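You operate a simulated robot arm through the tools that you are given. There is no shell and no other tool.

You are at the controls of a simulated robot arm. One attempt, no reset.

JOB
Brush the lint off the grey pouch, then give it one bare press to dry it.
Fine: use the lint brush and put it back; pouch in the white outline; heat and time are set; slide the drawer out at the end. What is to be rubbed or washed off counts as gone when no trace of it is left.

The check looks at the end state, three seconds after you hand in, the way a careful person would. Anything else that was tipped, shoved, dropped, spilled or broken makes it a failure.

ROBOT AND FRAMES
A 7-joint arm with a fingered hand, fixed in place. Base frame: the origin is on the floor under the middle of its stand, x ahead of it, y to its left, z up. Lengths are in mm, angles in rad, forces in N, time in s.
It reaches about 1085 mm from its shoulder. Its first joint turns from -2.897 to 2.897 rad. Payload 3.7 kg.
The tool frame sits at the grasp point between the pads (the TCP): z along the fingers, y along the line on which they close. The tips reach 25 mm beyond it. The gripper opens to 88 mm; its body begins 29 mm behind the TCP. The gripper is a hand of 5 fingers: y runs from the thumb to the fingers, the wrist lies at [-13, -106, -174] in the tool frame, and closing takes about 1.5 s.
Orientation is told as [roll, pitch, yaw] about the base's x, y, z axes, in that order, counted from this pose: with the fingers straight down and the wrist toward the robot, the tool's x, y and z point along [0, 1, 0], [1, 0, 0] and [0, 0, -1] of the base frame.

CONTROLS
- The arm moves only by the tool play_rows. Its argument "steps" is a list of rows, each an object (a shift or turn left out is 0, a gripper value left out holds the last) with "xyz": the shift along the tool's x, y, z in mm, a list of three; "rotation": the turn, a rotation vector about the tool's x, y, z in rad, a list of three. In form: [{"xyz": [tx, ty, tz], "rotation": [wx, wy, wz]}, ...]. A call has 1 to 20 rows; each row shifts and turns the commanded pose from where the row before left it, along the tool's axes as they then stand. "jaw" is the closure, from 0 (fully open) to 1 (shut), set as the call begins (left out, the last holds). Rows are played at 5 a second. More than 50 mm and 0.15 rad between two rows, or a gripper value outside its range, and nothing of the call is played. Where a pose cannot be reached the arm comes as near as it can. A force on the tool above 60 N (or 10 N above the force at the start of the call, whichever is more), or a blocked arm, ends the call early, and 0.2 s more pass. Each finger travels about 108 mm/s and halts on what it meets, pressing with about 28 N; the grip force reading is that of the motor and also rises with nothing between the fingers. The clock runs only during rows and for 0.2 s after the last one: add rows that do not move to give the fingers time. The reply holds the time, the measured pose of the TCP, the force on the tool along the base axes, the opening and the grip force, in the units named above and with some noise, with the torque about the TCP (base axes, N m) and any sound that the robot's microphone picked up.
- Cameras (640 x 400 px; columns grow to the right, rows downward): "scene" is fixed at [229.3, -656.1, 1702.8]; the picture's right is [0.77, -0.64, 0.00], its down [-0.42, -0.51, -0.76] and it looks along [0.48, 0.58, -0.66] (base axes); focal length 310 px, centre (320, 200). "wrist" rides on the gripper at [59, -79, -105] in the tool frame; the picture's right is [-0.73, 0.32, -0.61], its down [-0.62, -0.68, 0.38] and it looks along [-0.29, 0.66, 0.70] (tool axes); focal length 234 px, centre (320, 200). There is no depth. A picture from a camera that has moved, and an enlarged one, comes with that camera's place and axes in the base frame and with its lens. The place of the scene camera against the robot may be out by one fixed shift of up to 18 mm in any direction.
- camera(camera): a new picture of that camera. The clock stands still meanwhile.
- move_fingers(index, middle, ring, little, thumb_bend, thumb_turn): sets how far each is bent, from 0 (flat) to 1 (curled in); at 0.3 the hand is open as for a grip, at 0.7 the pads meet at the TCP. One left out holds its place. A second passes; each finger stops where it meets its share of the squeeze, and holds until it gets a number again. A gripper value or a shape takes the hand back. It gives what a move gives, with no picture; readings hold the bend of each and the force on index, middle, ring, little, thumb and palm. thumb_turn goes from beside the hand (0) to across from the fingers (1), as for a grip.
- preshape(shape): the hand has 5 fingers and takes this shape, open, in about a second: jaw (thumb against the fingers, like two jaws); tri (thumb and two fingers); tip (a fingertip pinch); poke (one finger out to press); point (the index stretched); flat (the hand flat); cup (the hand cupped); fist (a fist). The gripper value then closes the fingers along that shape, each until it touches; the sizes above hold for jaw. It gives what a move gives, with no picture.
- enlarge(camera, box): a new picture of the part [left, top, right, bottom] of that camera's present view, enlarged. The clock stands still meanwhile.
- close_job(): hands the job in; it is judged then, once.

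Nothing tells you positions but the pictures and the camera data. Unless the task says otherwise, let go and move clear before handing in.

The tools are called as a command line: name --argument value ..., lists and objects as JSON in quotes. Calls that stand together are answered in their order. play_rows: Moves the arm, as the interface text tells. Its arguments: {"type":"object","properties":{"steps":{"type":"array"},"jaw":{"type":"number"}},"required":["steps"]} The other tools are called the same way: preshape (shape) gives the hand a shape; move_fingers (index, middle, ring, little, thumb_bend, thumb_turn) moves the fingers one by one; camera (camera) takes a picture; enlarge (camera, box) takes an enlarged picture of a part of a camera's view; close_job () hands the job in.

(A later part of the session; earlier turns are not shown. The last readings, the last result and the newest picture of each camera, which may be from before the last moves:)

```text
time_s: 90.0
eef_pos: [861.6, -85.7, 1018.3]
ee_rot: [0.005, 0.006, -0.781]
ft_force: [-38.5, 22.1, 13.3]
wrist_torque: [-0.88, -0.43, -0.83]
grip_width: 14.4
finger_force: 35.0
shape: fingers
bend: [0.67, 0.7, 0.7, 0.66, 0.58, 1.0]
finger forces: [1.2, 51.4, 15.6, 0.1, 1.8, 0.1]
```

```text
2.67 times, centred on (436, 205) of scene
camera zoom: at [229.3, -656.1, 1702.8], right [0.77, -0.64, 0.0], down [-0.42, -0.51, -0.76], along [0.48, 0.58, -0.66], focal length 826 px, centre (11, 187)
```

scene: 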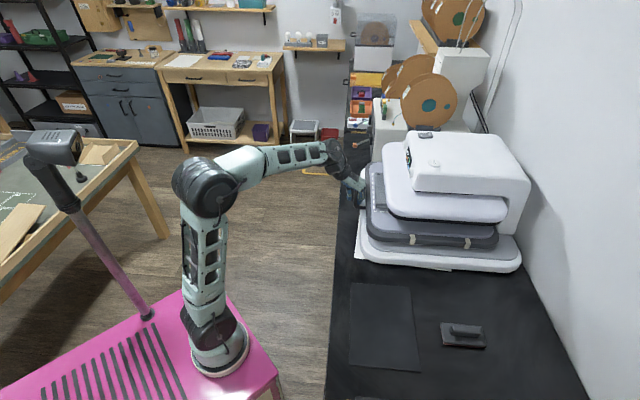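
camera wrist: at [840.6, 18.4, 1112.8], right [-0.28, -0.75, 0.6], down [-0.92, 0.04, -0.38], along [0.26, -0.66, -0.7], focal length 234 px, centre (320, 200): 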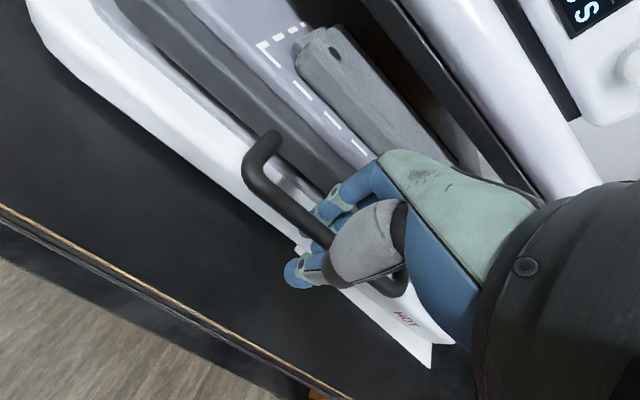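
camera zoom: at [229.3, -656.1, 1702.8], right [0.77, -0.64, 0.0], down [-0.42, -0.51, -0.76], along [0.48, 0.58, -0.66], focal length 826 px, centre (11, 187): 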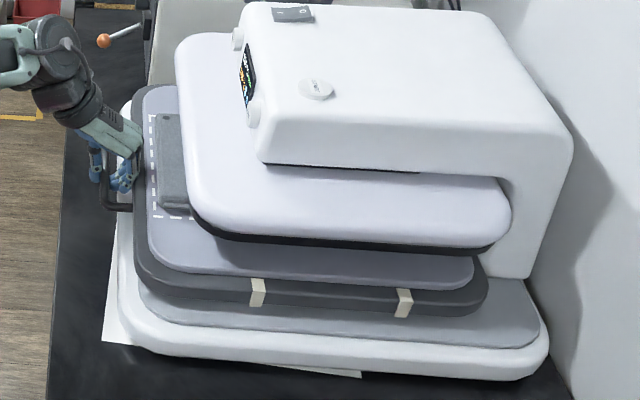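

The force rose to 44 N with no further motion, though my fingertips might be what's touching the press base. I'll ease off, withdraw upward out of the handle, and look.

play_rows --steps '[{"xyz": [0, -5, 0]}, {"xyz": [0, -5, 0]}]'

move_fingers --index 0.6 --middle 0.58 --ring 0.6 --little 0.6 --thumb_bend 0.42

enlarge --camera "wrist" --box '[200, 120, 424, 300]'

```text
time_s: 90.6
eef_pos: [857.2, -81.8, 1017.8]
ee_rot: [0.006, 0.003, -0.783]
ft_force: [-8.1, 9.5, 12.6]
wrist_torque: [-0.47, -0.24, -0.13]
grip_width: 13.3
finger_force: 11.9
shape: fingers
bend: [0.66, 0.7, 0.67, 0.66, 0.6, 1.0]
finger forces: [0.1, 21.9, 0.7, 0.0, 0.1, 0.0]
```

```text
time_s: 91.6
eef_pos: [856.4, -80.7, 1017.3]
ee_rot: [0.005, 0.005, -0.782]
ft_force: [-15.8, 11.7, 14.8]
wrist_torque: [-0.46, -0.3, -0.34]
grip_width: 39.0
finger_force: 14.1
shape: fingers
bend: [0.6, 0.7, 0.64, 0.6, 0.42, 0.99]
finger forces: [0.0, 24.2, 3.9, 0.0, 0.1, 0.0]
```

```text
2.22 times, centred on (312, 210) of wrist
camera zoom: at [842.7, 16.2, 1123.2], right [-0.28, -0.75, 0.6], down [-0.92, 0.04, -0.38], along [0.26, -0.66, -0.7], focal length 520 px, centre (338, 178)
```

zoom: 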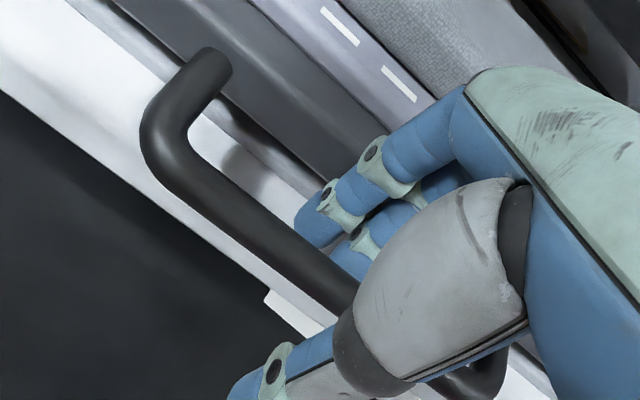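

The middle finger is still pressed on the front; I'll back off several millimetres more and lift out.

play_rows --steps '[{"xyz": [0, -4, 0]}, {"xyz": [0, -3, 0]}]'

play_rows --steps '[{"xyz": [0, 0, -6]}, {"xyz": [0, 0, -8]}]'

```text
time_s: 92.2
eef_pos: [851.4, -77.0, 1015.9]
ee_rot: [0.005, 0.008, -0.783]
ft_force: [-6.7, 5.6, 7.8]
wrist_torque: [-0.27, -0.16, -0.08]
grip_width: 38.7
finger_force: 5.4
shape: fingers
bend: [0.6, 0.63, 0.6, 0.6, 0.42, 0.99]
finger forces: [0.0, 11.1, 0.0, 0.0, 0.0, 0.0]
```

```text
time_s: 92.8
eef_pos: [852.5, -76.5, 1029.1]
ee_rot: [0.003, 0.005, -0.783]
ft_force: [-0.7, 0.2, -1.0]
wrist_torque: [-0.01, -0.02, -0.01]
grip_width: 38.7
finger_force: 0.1
shape: fingers
bend: [0.6, 0.57, 0.6, 0.6, 0.42, 0.99]
finger forces: [0.1, 0.0, 0.0, 0.0, 0.0, 0.0]
```

The contact vanished on rising to z≈1029, so part of the resistance may have been from the base. I'll try pushing again at this height.

play_rows --steps '[{"xyz": [0, 4, 0]}, {"xyz": [0, 4, 0]}]'

play_rows --steps '[{"xyz": [0, 3, 0]}, {"xyz": [0, 3, 0]}]'

enlarge --camera "scene" --box '[340, 130, 532, 280]'

enlarge --camera "wrist" --box '[200, 120, 424, 300]'

```text
time_s: 93.4
eef_pos: [856.3, -81.0, 1029.7]
ee_rot: [0.005, 0.003, -0.781]
ft_force: [-5.7, 4.1, 2.5]
wrist_torque: [-0.03, 0.05, -0.08]
grip_width: 38.6
finger_force: 3.1
shape: fingers
bend: [0.6, 0.63, 0.6, 0.6, 0.42, 0.99]
finger forces: [0.0, 6.9, 0.2, 0.0, 0.0, 0.0]
```

```text
time_s: 94.0
eef_pos: [862.1, -84.2, 1030.6]
ee_rot: [0.005, 0.004, -0.782]
ft_force: [-13.3, 9.5, 5.3]
wrist_torque: [-0.08, 0.1, -0.3]
grip_width: 38.8
finger_force: 8.0
shape: fingers
bend: [0.6, 0.71, 0.65, 0.6, 0.42, 0.99]
finger forces: [0.5, 10.9, 5.0, 0.1, 0.1, 0.0]
```

```text
2.67 times, centred on (436, 205) of scene
camera zoom: at [229.3, -656.1, 1702.8], right [0.77, -0.64, 0.0], down [-0.42, -0.51, -0.76], along [0.48, 0.58, -0.66], focal length 826 px, centre (11, 187)
```

zoom: 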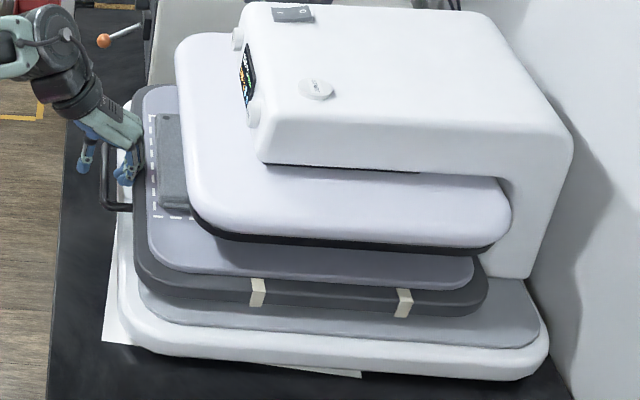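

```text
2.22 times, centred on (312, 210) of wrist
camera zoom: at [847.6, 11.9, 1136.7], right [-0.28, -0.75, 0.6], down [-0.92, 0.04, -0.38], along [0.26, -0.66, -0.7], focal length 520 px, centre (338, 178)
```

zoom: 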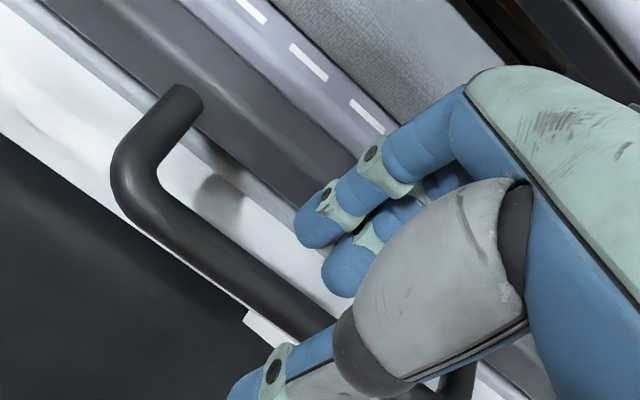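

The drawer front resists at the same place again, so it is probably at its end stop. To be sure, I'll lift out, close the hand and push the bar from outside.

play_rows --steps '[{"xyz": [0, -5, 0]}, {"xyz": [0, -3, -5]}, {"xyz": [0, 0, -20]}, {"xyz": [0, 0, -25]}]'

play_rows --jaw 1.0 --steps '[{"xyz": [0, -25, 0]}, {"xyz": [0, -25, 0]}, {"xyz": [0, 0, 0]}, {"xyz": [0, 0, 0]}, {"xyz": [0, 0, 0]}, {"xyz": [0, 0, 0]}, {"xyz": [0, 0, 0]}]'

camera --camera "wrist"

enlarge --camera "scene" --box '[340, 130, 436, 220]'

```text
time_s: 95.0
eef_pos: [856.0, -81.6, 1079.6]
ee_rot: [0.006, 0.008, -0.782]
ft_force: [0.3, -0.8, -0.5]
wrist_torque: [0.01, 0.0, -0.01]
grip_width: 38.7
finger_force: 0.0
shape: fingers
bend: [0.6, 0.57, 0.6, 0.6, 0.42, 0.99]
finger forces: [0.0, 0.1, 0.0, 0.1, 0.1, 0.1]
```

```text
time_s: 96.6
eef_pos: [821.0, -45.1, 1079.5]
ee_rot: [0.005, 0.007, -0.781]
ft_force: [-0.2, 0.5, -1.3]
wrist_torque: [0.04, -0.03, 0.0]
grip_width: 0.1
finger_force: 27.7
shape: jaw
bend: [0.7, 0.7, 0.7, 0.7, 0.39, 1.0]
finger forces: [0.1, 0.0, 0.0, 0.0, 0.1, 0.1]
```

```text
taken
camera wrist: at [807.1, 51.4, 1186.1], right [-0.28, -0.75, 0.6], down [-0.92, 0.04, -0.38], along [0.26, -0.66, -0.7], focal length 234 px, centre (320, 200)
```

wrist: 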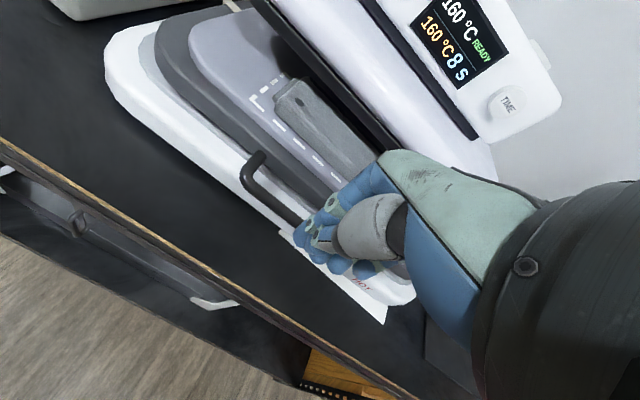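

```text
4.44 times, centred on (388, 175) of scene
camera zoom: at [229.3, -656.1, 1702.8], right [0.77, -0.64, 0.0], down [-0.42, -0.51, -0.76], along [0.48, 0.58, -0.66], focal length 1376 px, centre (18, 311)
```

zoom: 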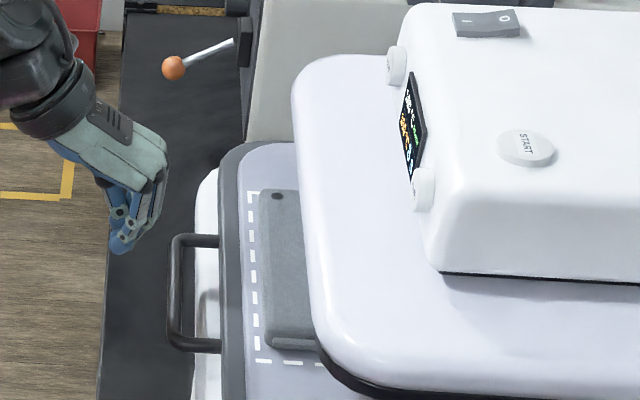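

The pouch sits in its outline and the display still reads READY. I'll lower the closed hand outside the bar and push it gently.

play_rows --steps '[{"xyz": [0, 0, 20]}, {"xyz": [0, 0, 20]}, {"xyz": [0, 0, 15]}, {"xyz": [0, 10, 0]}, {"xyz": [0, 10, 0]}]'

enlarge --camera "wrist" --box '[200, 120, 424, 300]'

```text
time_s: 97.8
eef_pos: [836.0, -57.7, 1024.9]
ee_rot: [0.005, 0.008, -0.782]
ft_force: [-0.2, 0.5, -0.4]
wrist_torque: [-0.02, -0.01, 0.01]
grip_width: 0.1
finger_force: 28.5
shape: jaw
bend: [0.7, 0.7, 0.7, 0.7, 0.4, 1.0]
finger forces: [0.1, 0.0, 0.0, 0.0, 0.0, 0.0]
```

```text
2.22 times, centred on (312, 210) of wrist
camera zoom: at [821.3, 37.7, 1130.5], right [-0.28, -0.75, 0.6], down [-0.92, 0.04, -0.38], along [0.26, -0.66, -0.7], focal length 520 px, centre (338, 178)
```

zoom: 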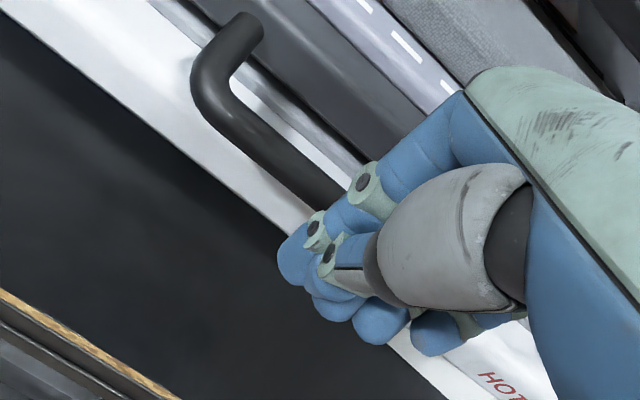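

play_rows --steps '[{"xyz": [0, 5, 0]}, {"xyz": [0, 5, 0]}]'

play_rows --steps '[{"xyz": [0, 4, 0]}, {"xyz": [0, 3, 0]}]'

play_rows --steps '[{"xyz": [0, 3, 0]}]'

```text
time_s: 98.4
eef_pos: [841.7, -66.2, 1025.3]
ee_rot: [0.008, 0.008, -0.784]
ft_force: [-1.4, -0.2, 0.0]
wrist_torque: [-0.03, -0.01, -0.06]
grip_width: 0.1
finger_force: 27.9
shape: jaw
bend: [0.7, 0.7, 0.7, 0.7, 0.4, 1.0]
finger forces: [0.1, 1.6, 0.1, 0.0, 0.0, 0.1]
```

```text
time_s: 99.0
eef_pos: [845.6, -69.3, 1024.4]
ee_rot: [0.008, 0.007, -0.783]
ft_force: [-16.1, 15.5, 5.2]
wrist_torque: [0.26, 0.26, -0.02]
grip_width: 0.0
finger_force: 28.3
shape: jaw
bend: [0.7, 0.7, 0.7, 0.7, 0.36, 1.0]
finger forces: [0.1, 0.0, 0.1, 0.0, 51.4, 0.0]
```

```text
time_s: 99.4
eef_pos: [847.5, -70.7, 1026.0]
ee_rot: [0.007, 0.006, -0.779]
ft_force: [-24.1, 22.9, 10.2]
wrist_torque: [0.37, 0.4, -0.07]
grip_width: 0.0
finger_force: 28.0
shape: jaw
bend: [0.7, 0.7, 0.7, 0.7, 0.34, 1.0]
finger forces: [0.0, 0.0, 0.0, 0.0, 65.2, 0.0]
```

enlarge --camera "scene" --box '[340, 130, 436, 220]'

enlarge --camera "wrist" --box '[200, 120, 424, 300]'

```text
4.44 times, centred on (388, 175) of scene
camera zoom: at [229.3, -656.1, 1702.8], right [0.77, -0.64, 0.0], down [-0.42, -0.51, -0.76], along [0.48, 0.58, -0.66], focal length 1376 px, centre (18, 311)
```

zoom: 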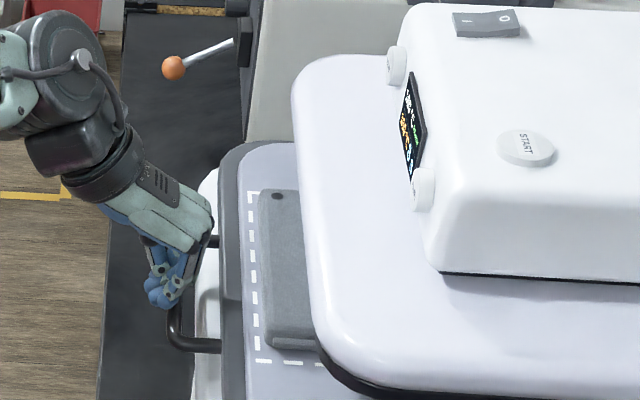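

```text
2.22 times, centred on (312, 210) of wrist
camera zoom: at [834.4, 25.8, 1132.2], right [-0.28, -0.75, 0.6], down [-0.92, 0.04, -0.38], along [0.26, -0.66, -0.7], focal length 520 px, centre (338, 178)
```

zoom: 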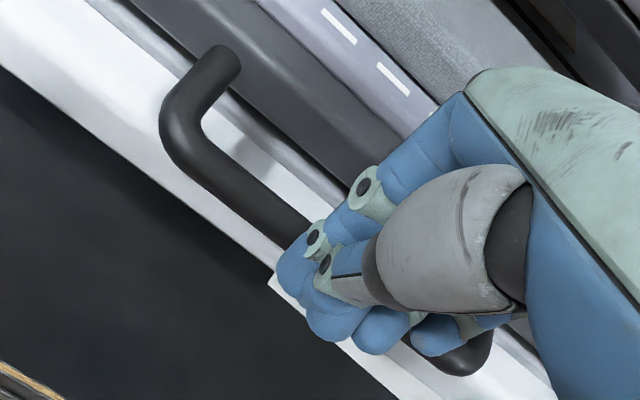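

33 N on the bar produced no motion, so the drawer is fully home. I'll back away, rise, and shape the hand for a single press on START (≈[938,-288,1210]).

play_rows --steps '[{"xyz": [0, -6, 0]}, {"xyz": [0, -14, 0]}, {"xyz": [0, -20, -10]}, {"xyz": [0, 0, -35]}, {"xyz": [0, 0, -40]}, {"xyz": [0, 0, -40]}, {"xyz": [0, 0, -40]}, {"xyz": [0, 0, -35]}]'

preshape --shape "poke"

camera --camera "wrist"

camera --camera "scene"

```text
time_s: 101.2
eef_pos: [820.4, -46.8, 1225.7]
ee_rot: [0.005, 0.006, -0.783]
ft_force: [-0.5, 0.2, 0.4]
wrist_torque: [-0.02, -0.01, 0.0]
grip_width: 0.2
finger_force: 28.0
shape: jaw
bend: [0.7, 0.7, 0.7, 0.7, 0.72, 1.0]
finger forces: [0.1, 0.0, 0.0, 0.0, 0.0, 0.1]
```

```text
time_s: 102.1
eef_pos: [820.8, -46.1, 1224.7]
ee_rot: [0.005, 0.007, -0.783]
ft_force: [-0.3, 0.7, -0.1]
wrist_torque: [-0.03, -0.02, -0.01]
grip_width: 0.1
finger_force: 0.0
shape: poke
bend: [0.7, 0.7, 0.99, 0.99, 1.0, 1.0]
finger forces: [0.1, 0.0, 0.0, 0.0, 0.0, 0.0]
```

```text
taken
camera wrist: at [807.5, 49.8, 1331.7], right [-0.28, -0.75, 0.6], down [-0.92, 0.04, -0.38], along [0.26, -0.66, -0.7], focal length 234 px, centre (320, 200)
```

wrist: 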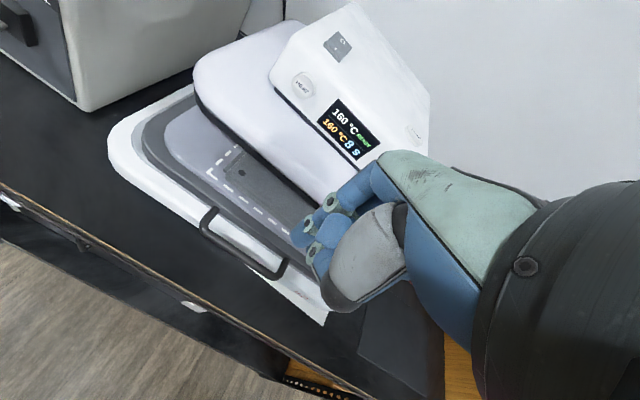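

```text
taken
```

scene: 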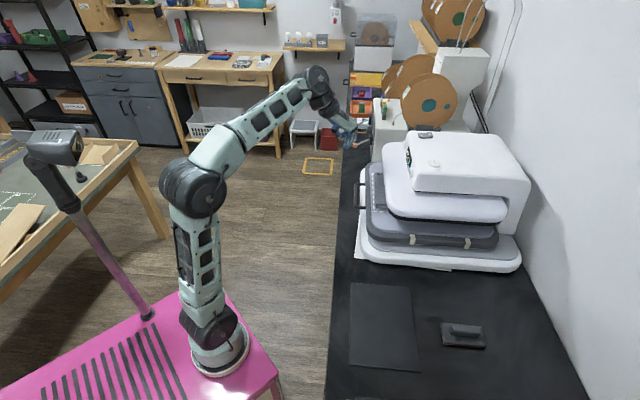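

The poke shape has index and middle out with tips at the TCP. I'll rise, yaw and tilt for reach, and move to hover above START.

play_rows --steps '[{"xyz": [0, 0, -37]}, {"xyz": [0, 0, -38]}, {"rotation": [0, 0, -0.1415]}, {"rotation": [0, 0, -0.1415]}, {"rotation": [-0.1167, 0, 0]}, {"rotation": [-0.1167, 0, 0]}, {"rotation": [-0.1166, 0, 0]}, {"xyz": [-26.1, 32.9, 12]}, {"xyz": [-26.1, 32.9, 12]}, {"xyz": [-26.1, 32.9, 12]}, {"xyz": [-26.1, 32.9, 12]}, {"xyz": [-26, 33, 12]}, {"xyz": [-26, 33, 12]}]'

camera --camera "wrist"

camera --camera "scene"

enlarge --camera "scene" --box '[380, 90, 508, 190]'

```text
time_s: 104.9
eef_pos: [928.3, -285.1, 1300.0]
ee_rot: [0.006, -0.347, -0.5]
ft_force: [0.7, 0.4, 1.6]
wrist_torque: [-0.04, 0.0, 0.0]
grip_width: 0.0
finger_force: 0.1
shape: poke
bend: [0.7, 0.7, 0.99, 0.99, 1.0, 1.0]
finger forces: [0.0, 0.0, 0.1, 0.0, 0.0, 0.0]
```

```text
taken
camera wrist: at [862.1, -180.9, 1371.6], right [-0.26, -0.69, 0.68], down [-0.74, -0.3, -0.6], along [0.61, -0.66, -0.43], focal length 234 px, centre (320, 200)
```

wrist: 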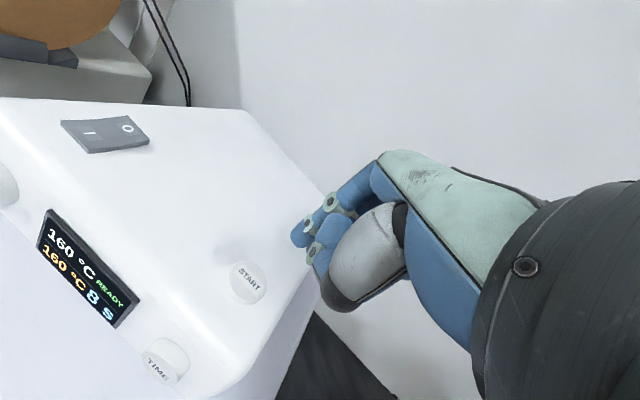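

```text
taken
```

scene: 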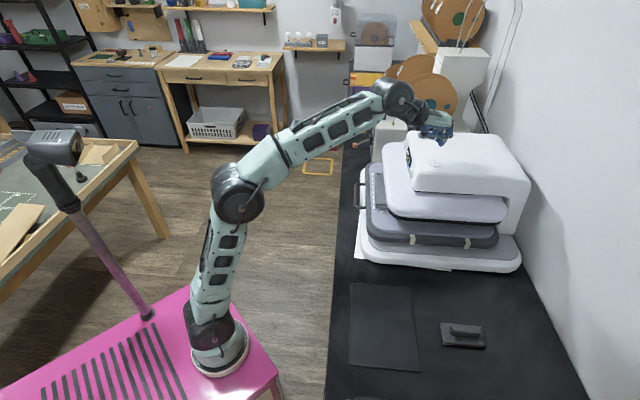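

```text
4.00 times, centred on (444, 140) of scene
camera zoom: at [229.3, -656.1, 1702.8], right [0.77, -0.64, 0.0], down [-0.42, -0.51, -0.76], along [0.48, 0.58, -0.66], focal length 1239 px, centre (-176, 440)
```

zoom: 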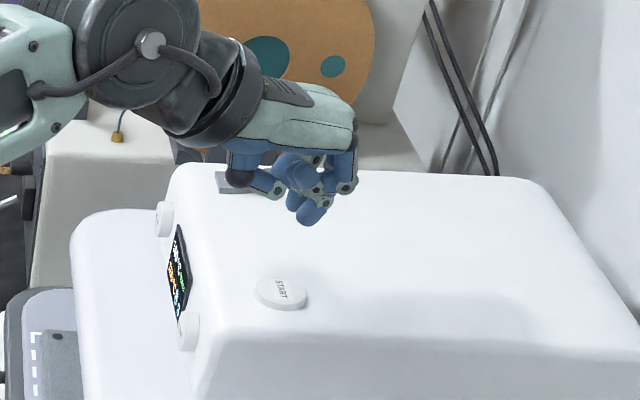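

Both cameras put START at ≈[943,-286,1209], and my fingertip is at ≈[936,-289,1276]. I'll move to about 14 mm above the button centre and verify.

play_rows --steps '[{"xyz": [3, -6.7, 25.2]}, {"xyz": [3, -6.7, 25.3]}, {"xyz": [0, 0, 0]}]'

enlarge --camera "wrist" --box '[180, 170, 372, 290]'

enlarge --camera "scene" --box '[400, 120, 480, 170]'

```text
time_s: 105.7
eef_pos: [937.9, -283.0, 1245.8]
ee_rot: [0.007, -0.346, -0.501]
ft_force: [-0.8, 0.7, 0.2]
wrist_torque: [0.01, -0.01, 0.01]
grip_width: 0.0
finger_force: 0.0
shape: poke
bend: [0.7, 0.7, 0.99, 0.99, 1.0, 1.0]
finger forces: [0.1, 0.1, 0.0, 0.0, 0.0, 0.0]
```

```text
3.33 times, centred on (276, 230) of wrist
camera zoom: at [869.5, -178.0, 1318.8], right [-0.26, -0.69, 0.68], down [-0.75, -0.3, -0.6], along [0.61, -0.66, -0.43], focal length 781 px, centre (467, 100)
```

zoom: 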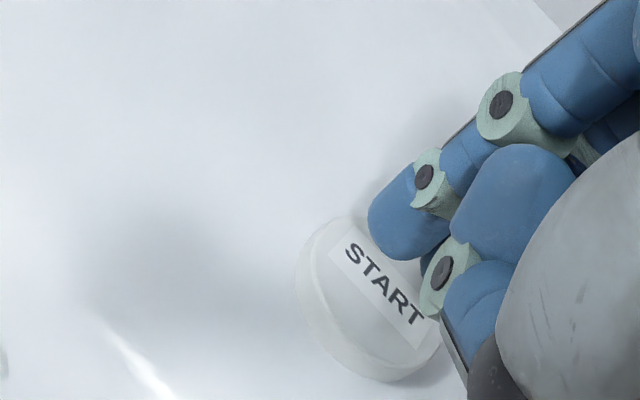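

```text
8.00 times, centred on (440, 145) of scene
camera zoom: at [229.3, -656.1, 1702.8], right [0.77, -0.64, 0.0], down [-0.42, -0.51, -0.76], along [0.48, 0.58, -0.66], focal length 2477 px, centre (-640, 640)
```

zoom: 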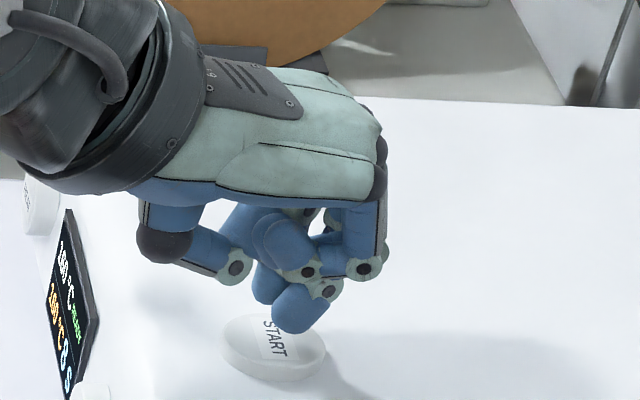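

The fingertip is right above the button. I'll nudge a few millimetres toward its centre and come down to just above contact.

play_rows --steps '[{"xyz": [0.8, -3.6, -1.3]}, {"xyz": [0, -2.7, 7.5]}]'

enlarge --camera "wrist" --box '[180, 170, 372, 290]'

enlarge --camera "scene" --box '[400, 120, 480, 170]'

```text
time_s: 106.3
eef_pos: [934.5, -279.7, 1238.5]
ee_rot: [0.005, -0.346, -0.502]
ft_force: [0.4, -0.3, 0.1]
wrist_torque: [0.02, 0.05, 0.01]
grip_width: 0.0
finger_force: 0.0
shape: poke
bend: [0.7, 0.7, 0.99, 0.99, 1.0, 1.0]
finger forces: [0.0, 0.0, 0.0, 0.0, 0.0, 0.1]
```

```text
3.33 times, centred on (276, 230) of wrist
camera zoom: at [866.7, -175.5, 1310.9], right [-0.26, -0.69, 0.68], down [-0.75, -0.3, -0.6], along [0.61, -0.66, -0.43], focal length 781 px, centre (467, 100)
```

zoom: 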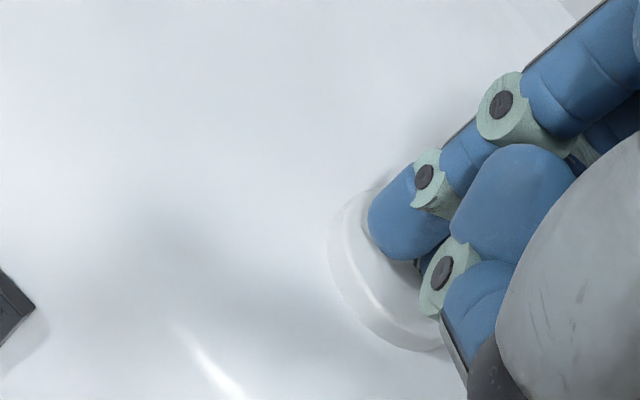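

```text
8.00 times, centred on (440, 145) of scene
camera zoom: at [229.3, -656.1, 1702.8], right [0.77, -0.64, 0.0], down [-0.42, -0.51, -0.76], along [0.48, 0.58, -0.66], focal length 2477 px, centre (-640, 640)
```

zoom: 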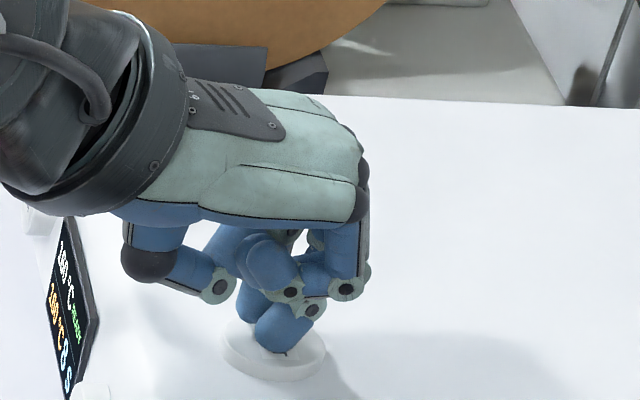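

The fingertip is centred on the button now. I'll press down in small steps, watching for force and sound.

play_rows --steps '[{"xyz": [0, -0.68, 1.88]}, {"xyz": [0, -0.68, 1.88]}]'

play_rows --steps '[{"xyz": [0, -0.68, 1.88]}]'

```text
time_s: 106.9
eef_pos: [934.3, -279.3, 1233.1]
ee_rot: [0.007, -0.347, -0.501]
ft_force: [-0.3, -0.2, 1.7]
wrist_torque: [-0.03, 0.02, -0.02]
grip_width: 0.2
finger_force: 0.0
shape: poke
bend: [0.7, 0.7, 0.99, 0.99, 1.0, 1.0]
finger forces: [0.0, 1.9, 0.1, 0.0, 0.0, 0.0]
heard: click
```

```text
time_s: 107.3
eef_pos: [934.0, -279.4, 1232.3]
ee_rot: [0.007, -0.345, -0.502]
ft_force: [-0.6, 1.5, 3.6]
wrist_torque: [-0.04, -0.02, 0.01]
grip_width: 0.2
finger_force: 0.1
shape: poke
bend: [0.7, 0.7, 0.99, 0.99, 1.0, 1.0]
finger forces: [0.0, 3.5, 0.1, 0.0, 0.0, 0.0]
```

A click was heard, so the button has been pressed once. I'll release straight up and watch the press.

play_rows --steps '[{"xyz": [0, 5.1, -14.1]}, {"xyz": [0, 10.2, -28.2]}, {"xyz": [0, 10.2, -28.2]}]'

camera --camera "wrist"

camera --camera "scene"

```text
time_s: 108.1
eef_pos: [932.9, -279.0, 1307.6]
ee_rot: [0.006, -0.345, -0.504]
ft_force: [0.6, 0.0, 0.2]
wrist_torque: [0.0, -0.01, 0.02]
grip_width: 0.2
finger_force: 0.1
shape: poke
bend: [0.7, 0.7, 0.99, 0.99, 1.0, 1.0]
finger forces: [0.0, 0.1, 0.1, 0.0, 0.0, 0.0]
```

```text
taken
camera wrist: at [866.2, -175.1, 1380.3], right [-0.26, -0.69, 0.68], down [-0.75, -0.3, -0.6], along [0.61, -0.66, -0.43], focal length 234 px, centre (320, 200)
```

wrist: 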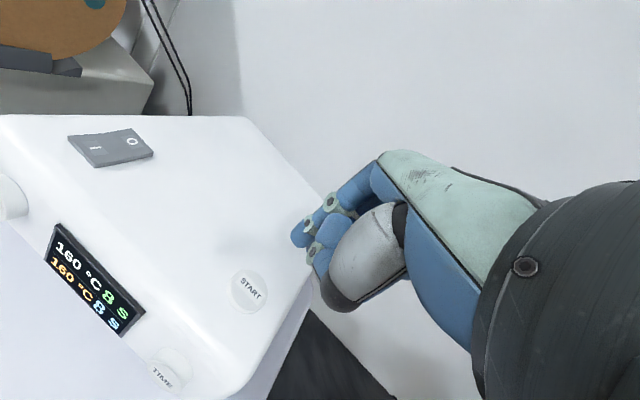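

```text
taken
```

scene: 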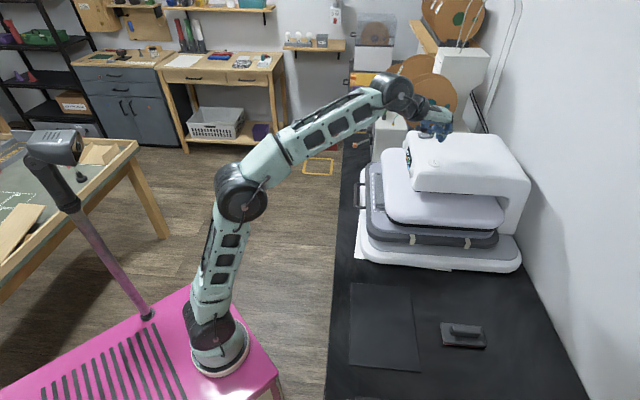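

The press has started: the platen came down and the display counts from 8 s. I'll wait.

play_rows --steps '[{"xyz": [0, 0, 0]}, {"xyz": [0, 0, 0]}, {"xyz": [0, 0, 0]}, {"xyz": [0, 0, 0]}, {"xyz": [0, 0, 0]}, {"xyz": [0, 0, 0]}, {"xyz": [0, 0, 0]}, {"xyz": [0, 0, 0]}, {"xyz": [0, 0, 0]}, {"xyz": [0, 0, 0]}, {"xyz": [0, 0, 0]}, {"xyz": [0, 0, 0]}, {"xyz": [0, 0, 0]}, {"xyz": [0, 0, 0]}, {"xyz": [0, 0, 0]}, {"xyz": [0, 0, 0]}, {"xyz": [0, 0, 0]}, {"xyz": [0, 0, 0]}, {"xyz": [0, 0, 0]}, {"xyz": [0, 0, 0]}]'

enlarge --camera "wrist" --box '[0, 180, 240, 380]'

enlarge --camera "scene" --box '[340, 130, 532, 280]'

```text
time_s: 112.3
eef_pos: [932.6, -279.0, 1307.4]
ee_rot: [0.008, -0.346, -0.502]
ft_force: [0.3, 0.1, -0.6]
wrist_torque: [0.02, -0.01, 0.02]
grip_width: 0.2
finger_force: 0.0
shape: poke
bend: [0.7, 0.7, 0.99, 0.99, 1.0, 1.0]
finger forces: [0.1, 0.1, 0.1, 0.0, 0.1, 0.0]
```

```text
2.00 times, centred on (120, 280) of wrist
camera zoom: at [866.2, -175.2, 1380.1], right [-0.26, -0.69, 0.68], down [-0.75, -0.3, -0.6], along [0.61, -0.66, -0.43], focal length 468 px, centre (720, 40)
```

zoom: 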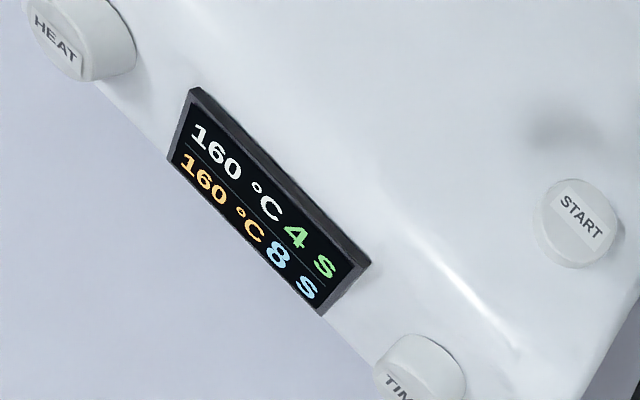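

```text
2.67 times, centred on (436, 205) of scene
camera zoom: at [229.3, -656.1, 1702.8], right [0.77, -0.64, 0.0], down [-0.42, -0.51, -0.76], along [0.48, 0.58, -0.66], focal length 826 px, centre (11, 187)
```

zoom: 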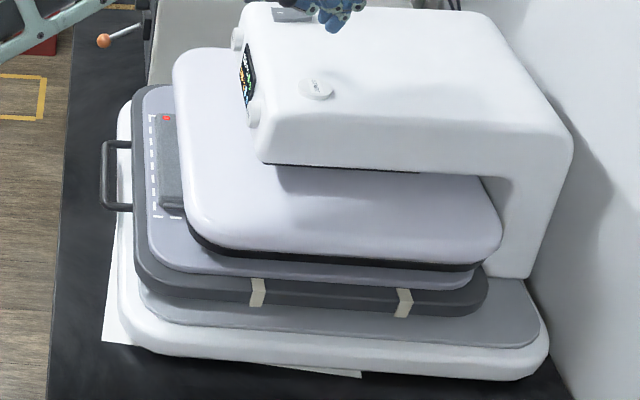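

The countdown shows 4 s, the platen is down and the pouch's dot has turned red. I'll wait for the finish.

play_rows --steps '[{"xyz": [0, 0, 0]}, {"xyz": [0, 0, 0]}, {"xyz": [0, 0, 0]}, {"xyz": [0, 0, 0]}, {"xyz": [0, 0, 0]}, {"xyz": [0, 0, 0]}, {"xyz": [0, 0, 0]}, {"xyz": [0, 0, 0]}, {"xyz": [0, 0, 0]}, {"xyz": [0, 0, 0]}, {"xyz": [0, 0, 0]}, {"xyz": [0, 0, 0]}, {"xyz": [0, 0, 0]}, {"xyz": [0, 0, 0]}, {"xyz": [0, 0, 0]}, {"xyz": [0, 0, 0]}, {"xyz": [0, 0, 0]}, {"xyz": [0, 0, 0]}, {"xyz": [0, 0, 0]}, {"xyz": [0, 0, 0]}]'

enlarge --camera "wrist" --box '[0, 180, 240, 380]'

enlarge --camera "scene" --box '[340, 130, 532, 280]'

```text
time_s: 116.5
eef_pos: [932.7, -278.9, 1307.5]
ee_rot: [0.008, -0.343, -0.504]
ft_force: [0.8, -0.3, 0.5]
wrist_torque: [-0.01, 0.05, 0.0]
grip_width: 0.0
finger_force: 0.0
shape: poke
bend: [0.7, 0.7, 0.99, 0.99, 1.0, 1.0]
finger forces: [0.0, 0.0, 0.1, 0.1, 0.0, 0.0]
```

```text
2.00 times, centred on (120, 280) of wrist
camera zoom: at [866.2, -175.2, 1380.1], right [-0.26, -0.69, 0.68], down [-0.75, -0.3, -0.6], along [0.61, -0.66, -0.43], focal length 468 px, centre (720, 40)
```

zoom: 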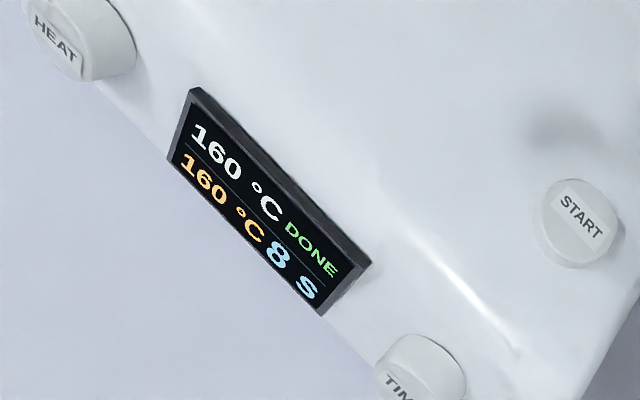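

```text
2.67 times, centred on (436, 205) of scene
camera zoom: at [229.3, -656.1, 1702.8], right [0.77, -0.64, 0.0], down [-0.42, -0.51, -0.76], along [0.48, 0.58, -0.66], focal length 826 px, centre (11, 187)
```

zoom: 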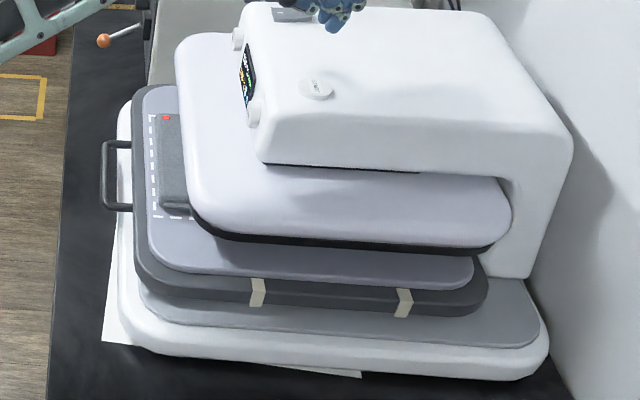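

The display says DONE and the platen has lifted, so the press is finished. I'll return to the handle to pull the drawer out, retracing my path.

play_rows --steps '[{"xyz": [26, -33, -12]}, {"xyz": [26, -33, -12]}, {"xyz": [26.1, -32.9, -12]}, {"xyz": [26.1, -32.9, -12]}, {"xyz": [26.1, -32.9, -12]}, {"xyz": [26.1, -32.9, -12]}, {"rotation": [0.115, 0, 0]}, {"rotation": [0.115, 0, 0]}, {"rotation": [0.115, 0, 0]}, {"rotation": [0, 0, 0.14]}, {"rotation": [0, 0, 0.14]}]'

move_fingers --index 0.6 --middle 0.64 --ring 0.61 --little 0.6 --thumb_bend 0.42 --thumb_turn 1.0

camera --camera "wrist"

```text
time_s: 118.9
eef_pos: [824.0, -41.1, 1308.5]
ee_rot: [0.005, 0.001, -0.783]
ft_force: [-0.4, -0.1, 1.9]
wrist_torque: [0.02, -0.03, 0.0]
grip_width: 0.0
finger_force: 0.1
shape: poke
bend: [0.7, 0.7, 0.99, 0.99, 1.0, 1.0]
finger forces: [0.0, 0.1, 0.1, 0.0, 0.0, 0.0]
```

```text
time_s: 119.9
eef_pos: [824.4, -40.8, 1309.0]
ee_rot: [0.008, 0.003, -0.78]
ft_force: [0.1, 0.1, 0.4]
wrist_torque: [-0.02, -0.03, 0.0]
grip_width: 39.2
finger_force: 0.2
shape: fingers
bend: [0.6, 0.64, 0.61, 0.6, 0.42, 0.99]
finger forces: [0.0, 0.0, 0.0, 0.1, 0.0, 0.0]
```

```text
taken
camera wrist: at [810.8, 55.3, 1415.0], right [-0.28, -0.75, 0.6], down [-0.92, 0.04, -0.39], along [0.27, -0.66, -0.7], focal length 234 px, centre (320, 200)
```

wrist: 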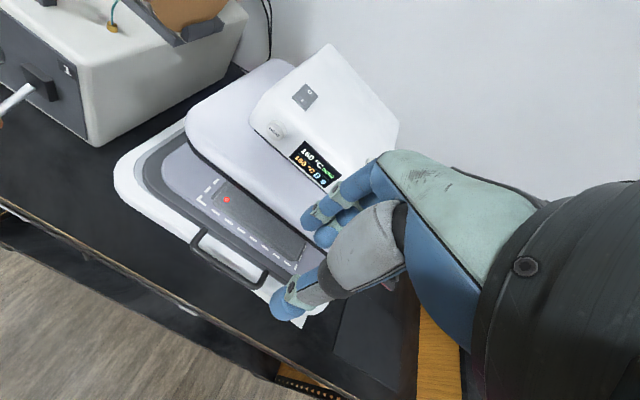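

The pouch's dot is red now, and the drawer handle is clear. I'll descend above the handle with the fingers pre-set.

play_rows --steps '[{"xyz": [-1.4, 9, 40]}, {"xyz": [-1.4, 9, 40]}, {"xyz": [-1.4, 9, 40]}, {"xyz": [-1.4, 9, 40]}, {"xyz": [-1.4, 9, 40]}, {"xyz": [0, 0, 30]}, {"xyz": [0, 0, 0]}]'

enlarge --camera "wrist" --box '[180, 140, 404, 280]'

enlarge --camera "scene" --box '[340, 130, 436, 220]'

```text
time_s: 121.5
eef_pos: [851.7, -76.9, 1079.6]
ee_rot: [0.006, 0.001, -0.781]
ft_force: [0.0, 0.2, -0.1]
wrist_torque: [-0.03, 0.03, -0.01]
grip_width: 39.3
finger_force: 0.1
shape: fingers
bend: [0.6, 0.64, 0.61, 0.6, 0.42, 0.99]
finger forces: [0.1, 0.1, 0.0, 0.0, 0.0, 0.1]
```

```text
2.86 times, centred on (292, 210) of wrist
camera zoom: at [838.3, 19.7, 1185.4], right [-0.28, -0.75, 0.6], down [-0.92, 0.04, -0.39], along [0.27, -0.66, -0.7], focal length 669 px, centre (400, 171)
```

zoom: 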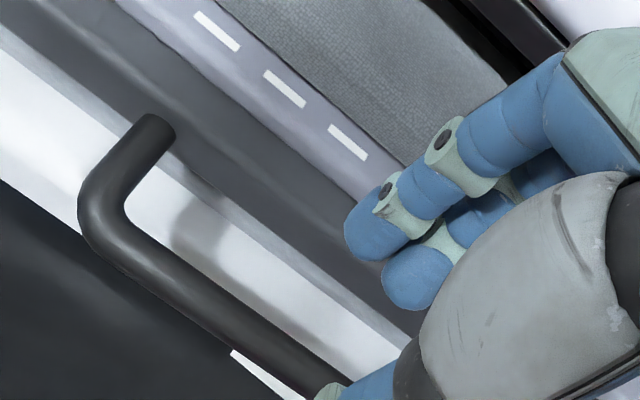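

```text
4.44 times, centred on (388, 175) of scene
camera zoom: at [229.3, -656.1, 1702.8], right [0.77, -0.64, 0.0], down [-0.42, -0.51, -0.76], along [0.48, 0.58, -0.66], focal length 1376 px, centre (18, 311)
```

zoom: 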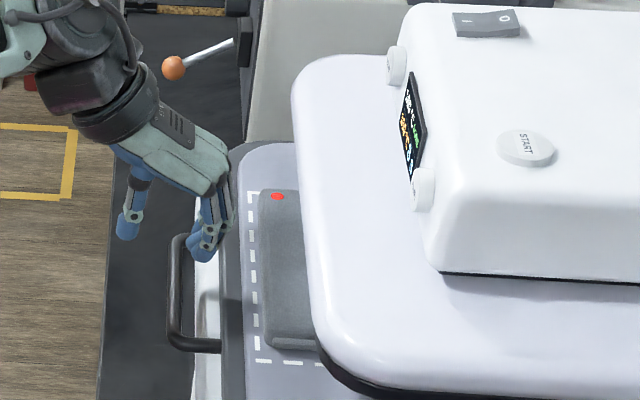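

The fingers line up with the gap behind the bar. I'll descend with force checks.

play_rows --steps '[{"xyz": [0, 0, 15]}, {"xyz": [0, 0, 15]}, {"xyz": [0, 0, 12]}]'

play_rows --steps '[{"xyz": [0, 0, 5]}, {"xyz": [0, 0, 5]}]'

play_rows --steps '[{"xyz": [0, 0, 5]}, {"xyz": [0, 0, 4]}]'

enlarge --camera "wrist" --box '[180, 140, 404, 280]'

```text
time_s: 122.3
eef_pos: [852.2, -76.2, 1037.1]
ee_rot: [0.007, 0.002, -0.78]
ft_force: [-0.2, 0.2, 0.4]
wrist_torque: [-0.02, -0.04, -0.01]
grip_width: 39.1
finger_force: 0.1
shape: fingers
bend: [0.6, 0.64, 0.61, 0.6, 0.42, 0.99]
finger forces: [0.0, 0.1, 0.0, 0.0, 0.1, 0.1]
```

```text
time_s: 122.9
eef_pos: [853.8, -76.7, 1027.6]
ee_rot: [0.007, 0.002, -0.779]
ft_force: [0.5, -1.0, 0.2]
wrist_torque: [-0.02, -0.02, 0.02]
grip_width: 39.4
finger_force: 0.9
shape: fingers
bend: [0.6, 0.63, 0.61, 0.6, 0.42, 0.99]
finger forces: [0.0, 1.1, 0.0, 0.1, 0.0, 0.1]
```

```text
time_s: 123.5
eef_pos: [852.8, -76.9, 1018.1]
ee_rot: [0.007, 0.002, -0.78]
ft_force: [0.3, -0.2, 0.2]
wrist_torque: [0.02, 0.02, 0.01]
grip_width: 39.0
finger_force: 0.6
shape: fingers
bend: [0.6, 0.64, 0.61, 0.6, 0.42, 0.99]
finger forces: [0.0, 0.1, 0.0, 0.0, 0.1, 0.1]
```

```text
2.86 times, centred on (292, 210) of wrist
camera zoom: at [838.7, 20.2, 1123.8], right [-0.28, -0.75, 0.6], down [-0.92, 0.04, -0.39], along [0.27, -0.66, -0.7], focal length 669 px, centre (400, 171)
```

zoom: 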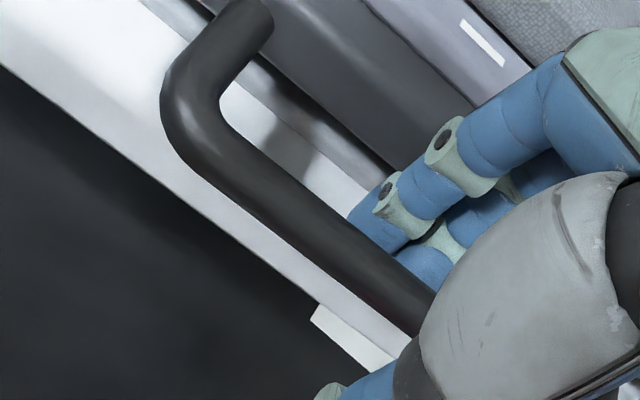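

The fingers are behind the bar with no load. I'll begin pulling gently outward.

play_rows --steps '[{"xyz": [0, -3, 0]}, {"xyz": [0, -5, 0]}, {"xyz": [0, -7, 0]}, {"xyz": [0, -10, 0]}, {"xyz": [0, -10, 0]}, {"xyz": [0, -10, 0]}, {"xyz": [0, -7, 0]}, {"xyz": [0, -4, 0]}]'

camera --camera "scene"

enlarge --camera "wrist" --box '[180, 140, 404, 280]'

```text
time_s: 125.3
eef_pos: [812.9, -37.9, 1017.9]
ee_rot: [0.007, 0.002, -0.781]
ft_force: [-0.3, -0.7, -1.2]
wrist_torque: [-0.02, -0.04, 0.03]
grip_width: 39.5
finger_force: 1.0
shape: fingers
bend: [0.59, 0.63, 0.6, 0.59, 0.42, 0.99]
finger forces: [0.3, 1.1, 0.7, 0.5, 0.0, 0.0]
```

```text
taken
```

scene: 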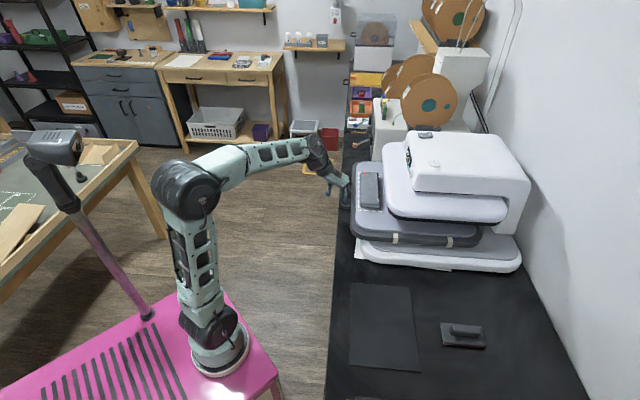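

```text
2.86 times, centred on (292, 210) of wrist
camera zoom: at [798.9, 59.5, 1123.9], right [-0.28, -0.75, 0.6], down [-0.92, 0.04, -0.39], along [0.27, -0.66, -0.7], focal length 669 px, centre (400, 171)
```

zoom: 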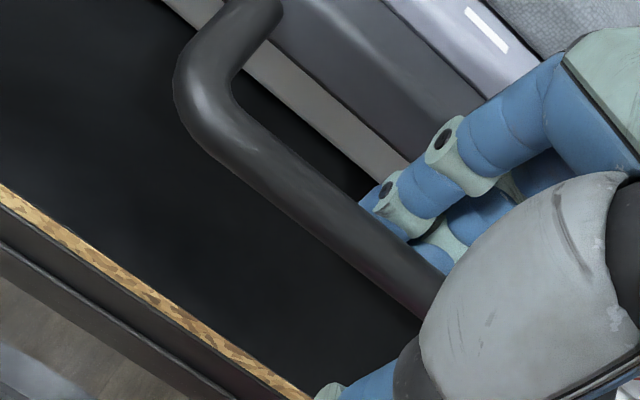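

The drawer follows the hand. I'll keep pulling smoothly.

play_rows --steps '[{"xyz": [0, -5, 0]}, {"xyz": [0, -9, 0]}, {"xyz": [0, -12, 0]}, {"xyz": [0, -12, 0]}, {"xyz": [0, -12, 0]}, {"xyz": [0, -12, 0]}, {"xyz": [0, -12, 0]}, {"xyz": [0, -12, 0]}, {"xyz": [0, -12, 0]}, {"xyz": [0, -12, 0]}, {"xyz": [0, -12, 0]}, {"xyz": [0, -12, 0]}, {"xyz": [0, -9, 0]}, {"xyz": [0, -5, 0]}]'

camera --camera "scene"

```text
time_s: 128.3
eef_pos: [707.9, 67.0, 1018.0]
ee_rot: [0.009, 0.002, -0.779]
ft_force: [1.7, -0.3, -1.6]
wrist_torque: [0.01, -0.04, 0.04]
grip_width: 39.8
finger_force: 1.2
shape: fingers
bend: [0.6, 0.63, 0.6, 0.6, 0.42, 0.99]
finger forces: [0.3, 1.0, 0.6, 0.4, 0.0, 0.0]
```

```text
taken
```

scene: 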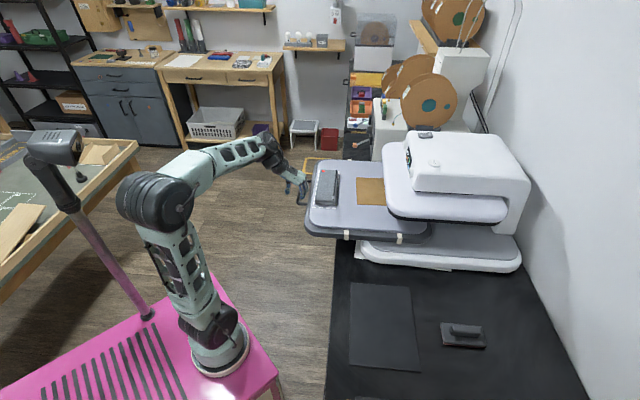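

Smooth so far, with about 130 mm to go to the original open position. I'll continue.

play_rows --steps '[{"xyz": [0, -5, 0]}, {"xyz": [0, -9, 0]}, {"xyz": [0, -12, 0]}, {"xyz": [0, -12, 0]}, {"xyz": [0, -12, 0]}, {"xyz": [0, -12, 0]}, {"xyz": [0, -12, 0]}, {"xyz": [0, -12, 0]}, {"xyz": [0, -12, 0]}, {"xyz": [0, -9, 0]}, {"xyz": [0, -6, 0]}, {"xyz": [0, -4, 0]}]'

camera --camera "scene"

enlarge --camera "scene" --box '[250, 150, 394, 240]'

```text
time_s: 130.9
eef_pos: [624.1, 149.1, 1018.3]
ee_rot: [0.007, 0.002, -0.781]
ft_force: [2.6, -0.2, -1.6]
wrist_torque: [0.06, -0.01, 0.01]
grip_width: 39.5
finger_force: 1.1
shape: fingers
bend: [0.59, 0.63, 0.6, 0.6, 0.42, 0.99]
finger forces: [0.3, 1.3, 0.7, 0.4, 0.1, 0.1]
```

```text
taken
```

scene: 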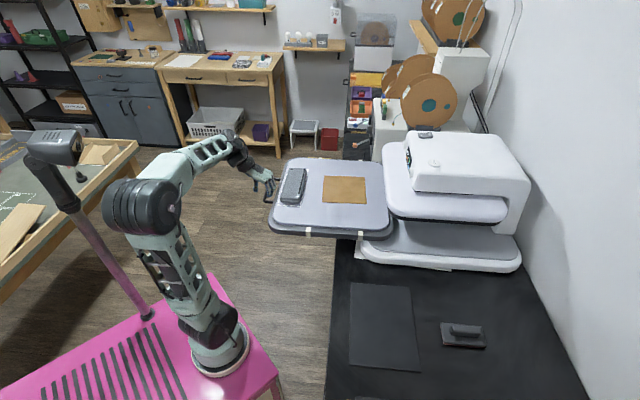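

```text
4.44 times, centred on (322, 195) of scene
camera zoom: at [229.3, -656.1, 1702.8], right [0.77, -0.64, 0.0], down [-0.42, -0.51, -0.76], along [0.48, 0.58, -0.66], focal length 1376 px, centre (311, 222)
```

zoom: 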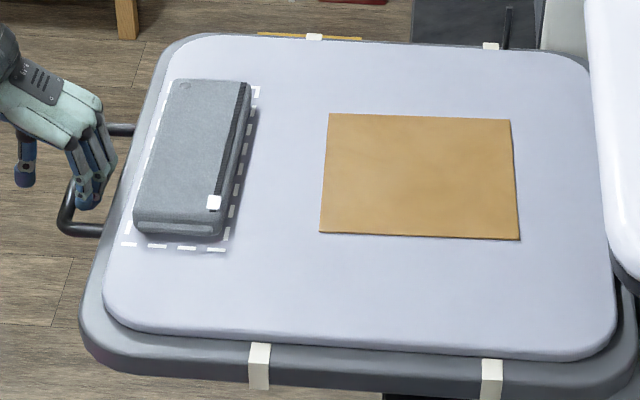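

About 16–25 mm remain. I'll pull in small steps until it reaches its open stop.

play_rows --steps '[{"xyz": [0, -5, 0]}, {"xyz": [0, -5, 0]}, {"xyz": [0, -4, 0]}]'

play_rows --steps '[{"xyz": [0, -3, 0]}, {"xyz": [0, -3, 0]}]'

play_rows --steps '[{"xyz": [0, -2, 0]}, {"xyz": [0, -2, 0]}]'

enlarge --camera "scene" --box '[250, 150, 394, 240]'

```text
time_s: 131.7
eef_pos: [613.6, 157.9, 1018.4]
ee_rot: [0.007, 0.001, -0.781]
ft_force: [1.7, 0.3, -1.9]
wrist_torque: [0.02, -0.05, 0.04]
grip_width: 39.9
finger_force: 1.4
shape: fingers
bend: [0.59, 0.63, 0.6, 0.6, 0.42, 0.99]
finger forces: [0.3, 1.3, 0.7, 0.4, 0.1, 0.0]
```

```text
time_s: 132.3
eef_pos: [610.1, 163.0, 1019.6]
ee_rot: [0.007, 0.002, -0.78]
ft_force: [2.3, -0.8, -3.4]
wrist_torque: [0.05, 0.0, 0.05]
grip_width: 39.7
finger_force: 1.5
shape: fingers
bend: [0.59, 0.63, 0.6, 0.6, 0.42, 0.99]
finger forces: [0.3, 1.5, 0.8, 0.3, 0.0, 0.1]
```

```text
time_s: 132.9
eef_pos: [607.4, 165.6, 1019.8]
ee_rot: [0.009, 0.002, -0.781]
ft_force: [0.6, -1.6, -2.8]
wrist_torque: [0.03, -0.03, 0.03]
grip_width: 40.0
finger_force: 1.9
shape: fingers
bend: [0.59, 0.63, 0.6, 0.6, 0.42, 0.99]
finger forces: [0.4, 1.6, 0.9, 0.3, 0.0, 0.0]
```

```text
4.44 times, centred on (322, 195) of scene
camera zoom: at [229.3, -656.1, 1702.8], right [0.77, -0.64, 0.0], down [-0.42, -0.51, -0.76], along [0.48, 0.58, -0.66], focal length 1376 px, centre (311, 222)
```

zoom: 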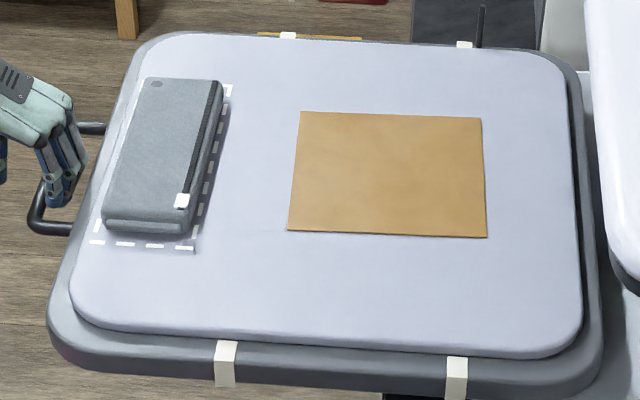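

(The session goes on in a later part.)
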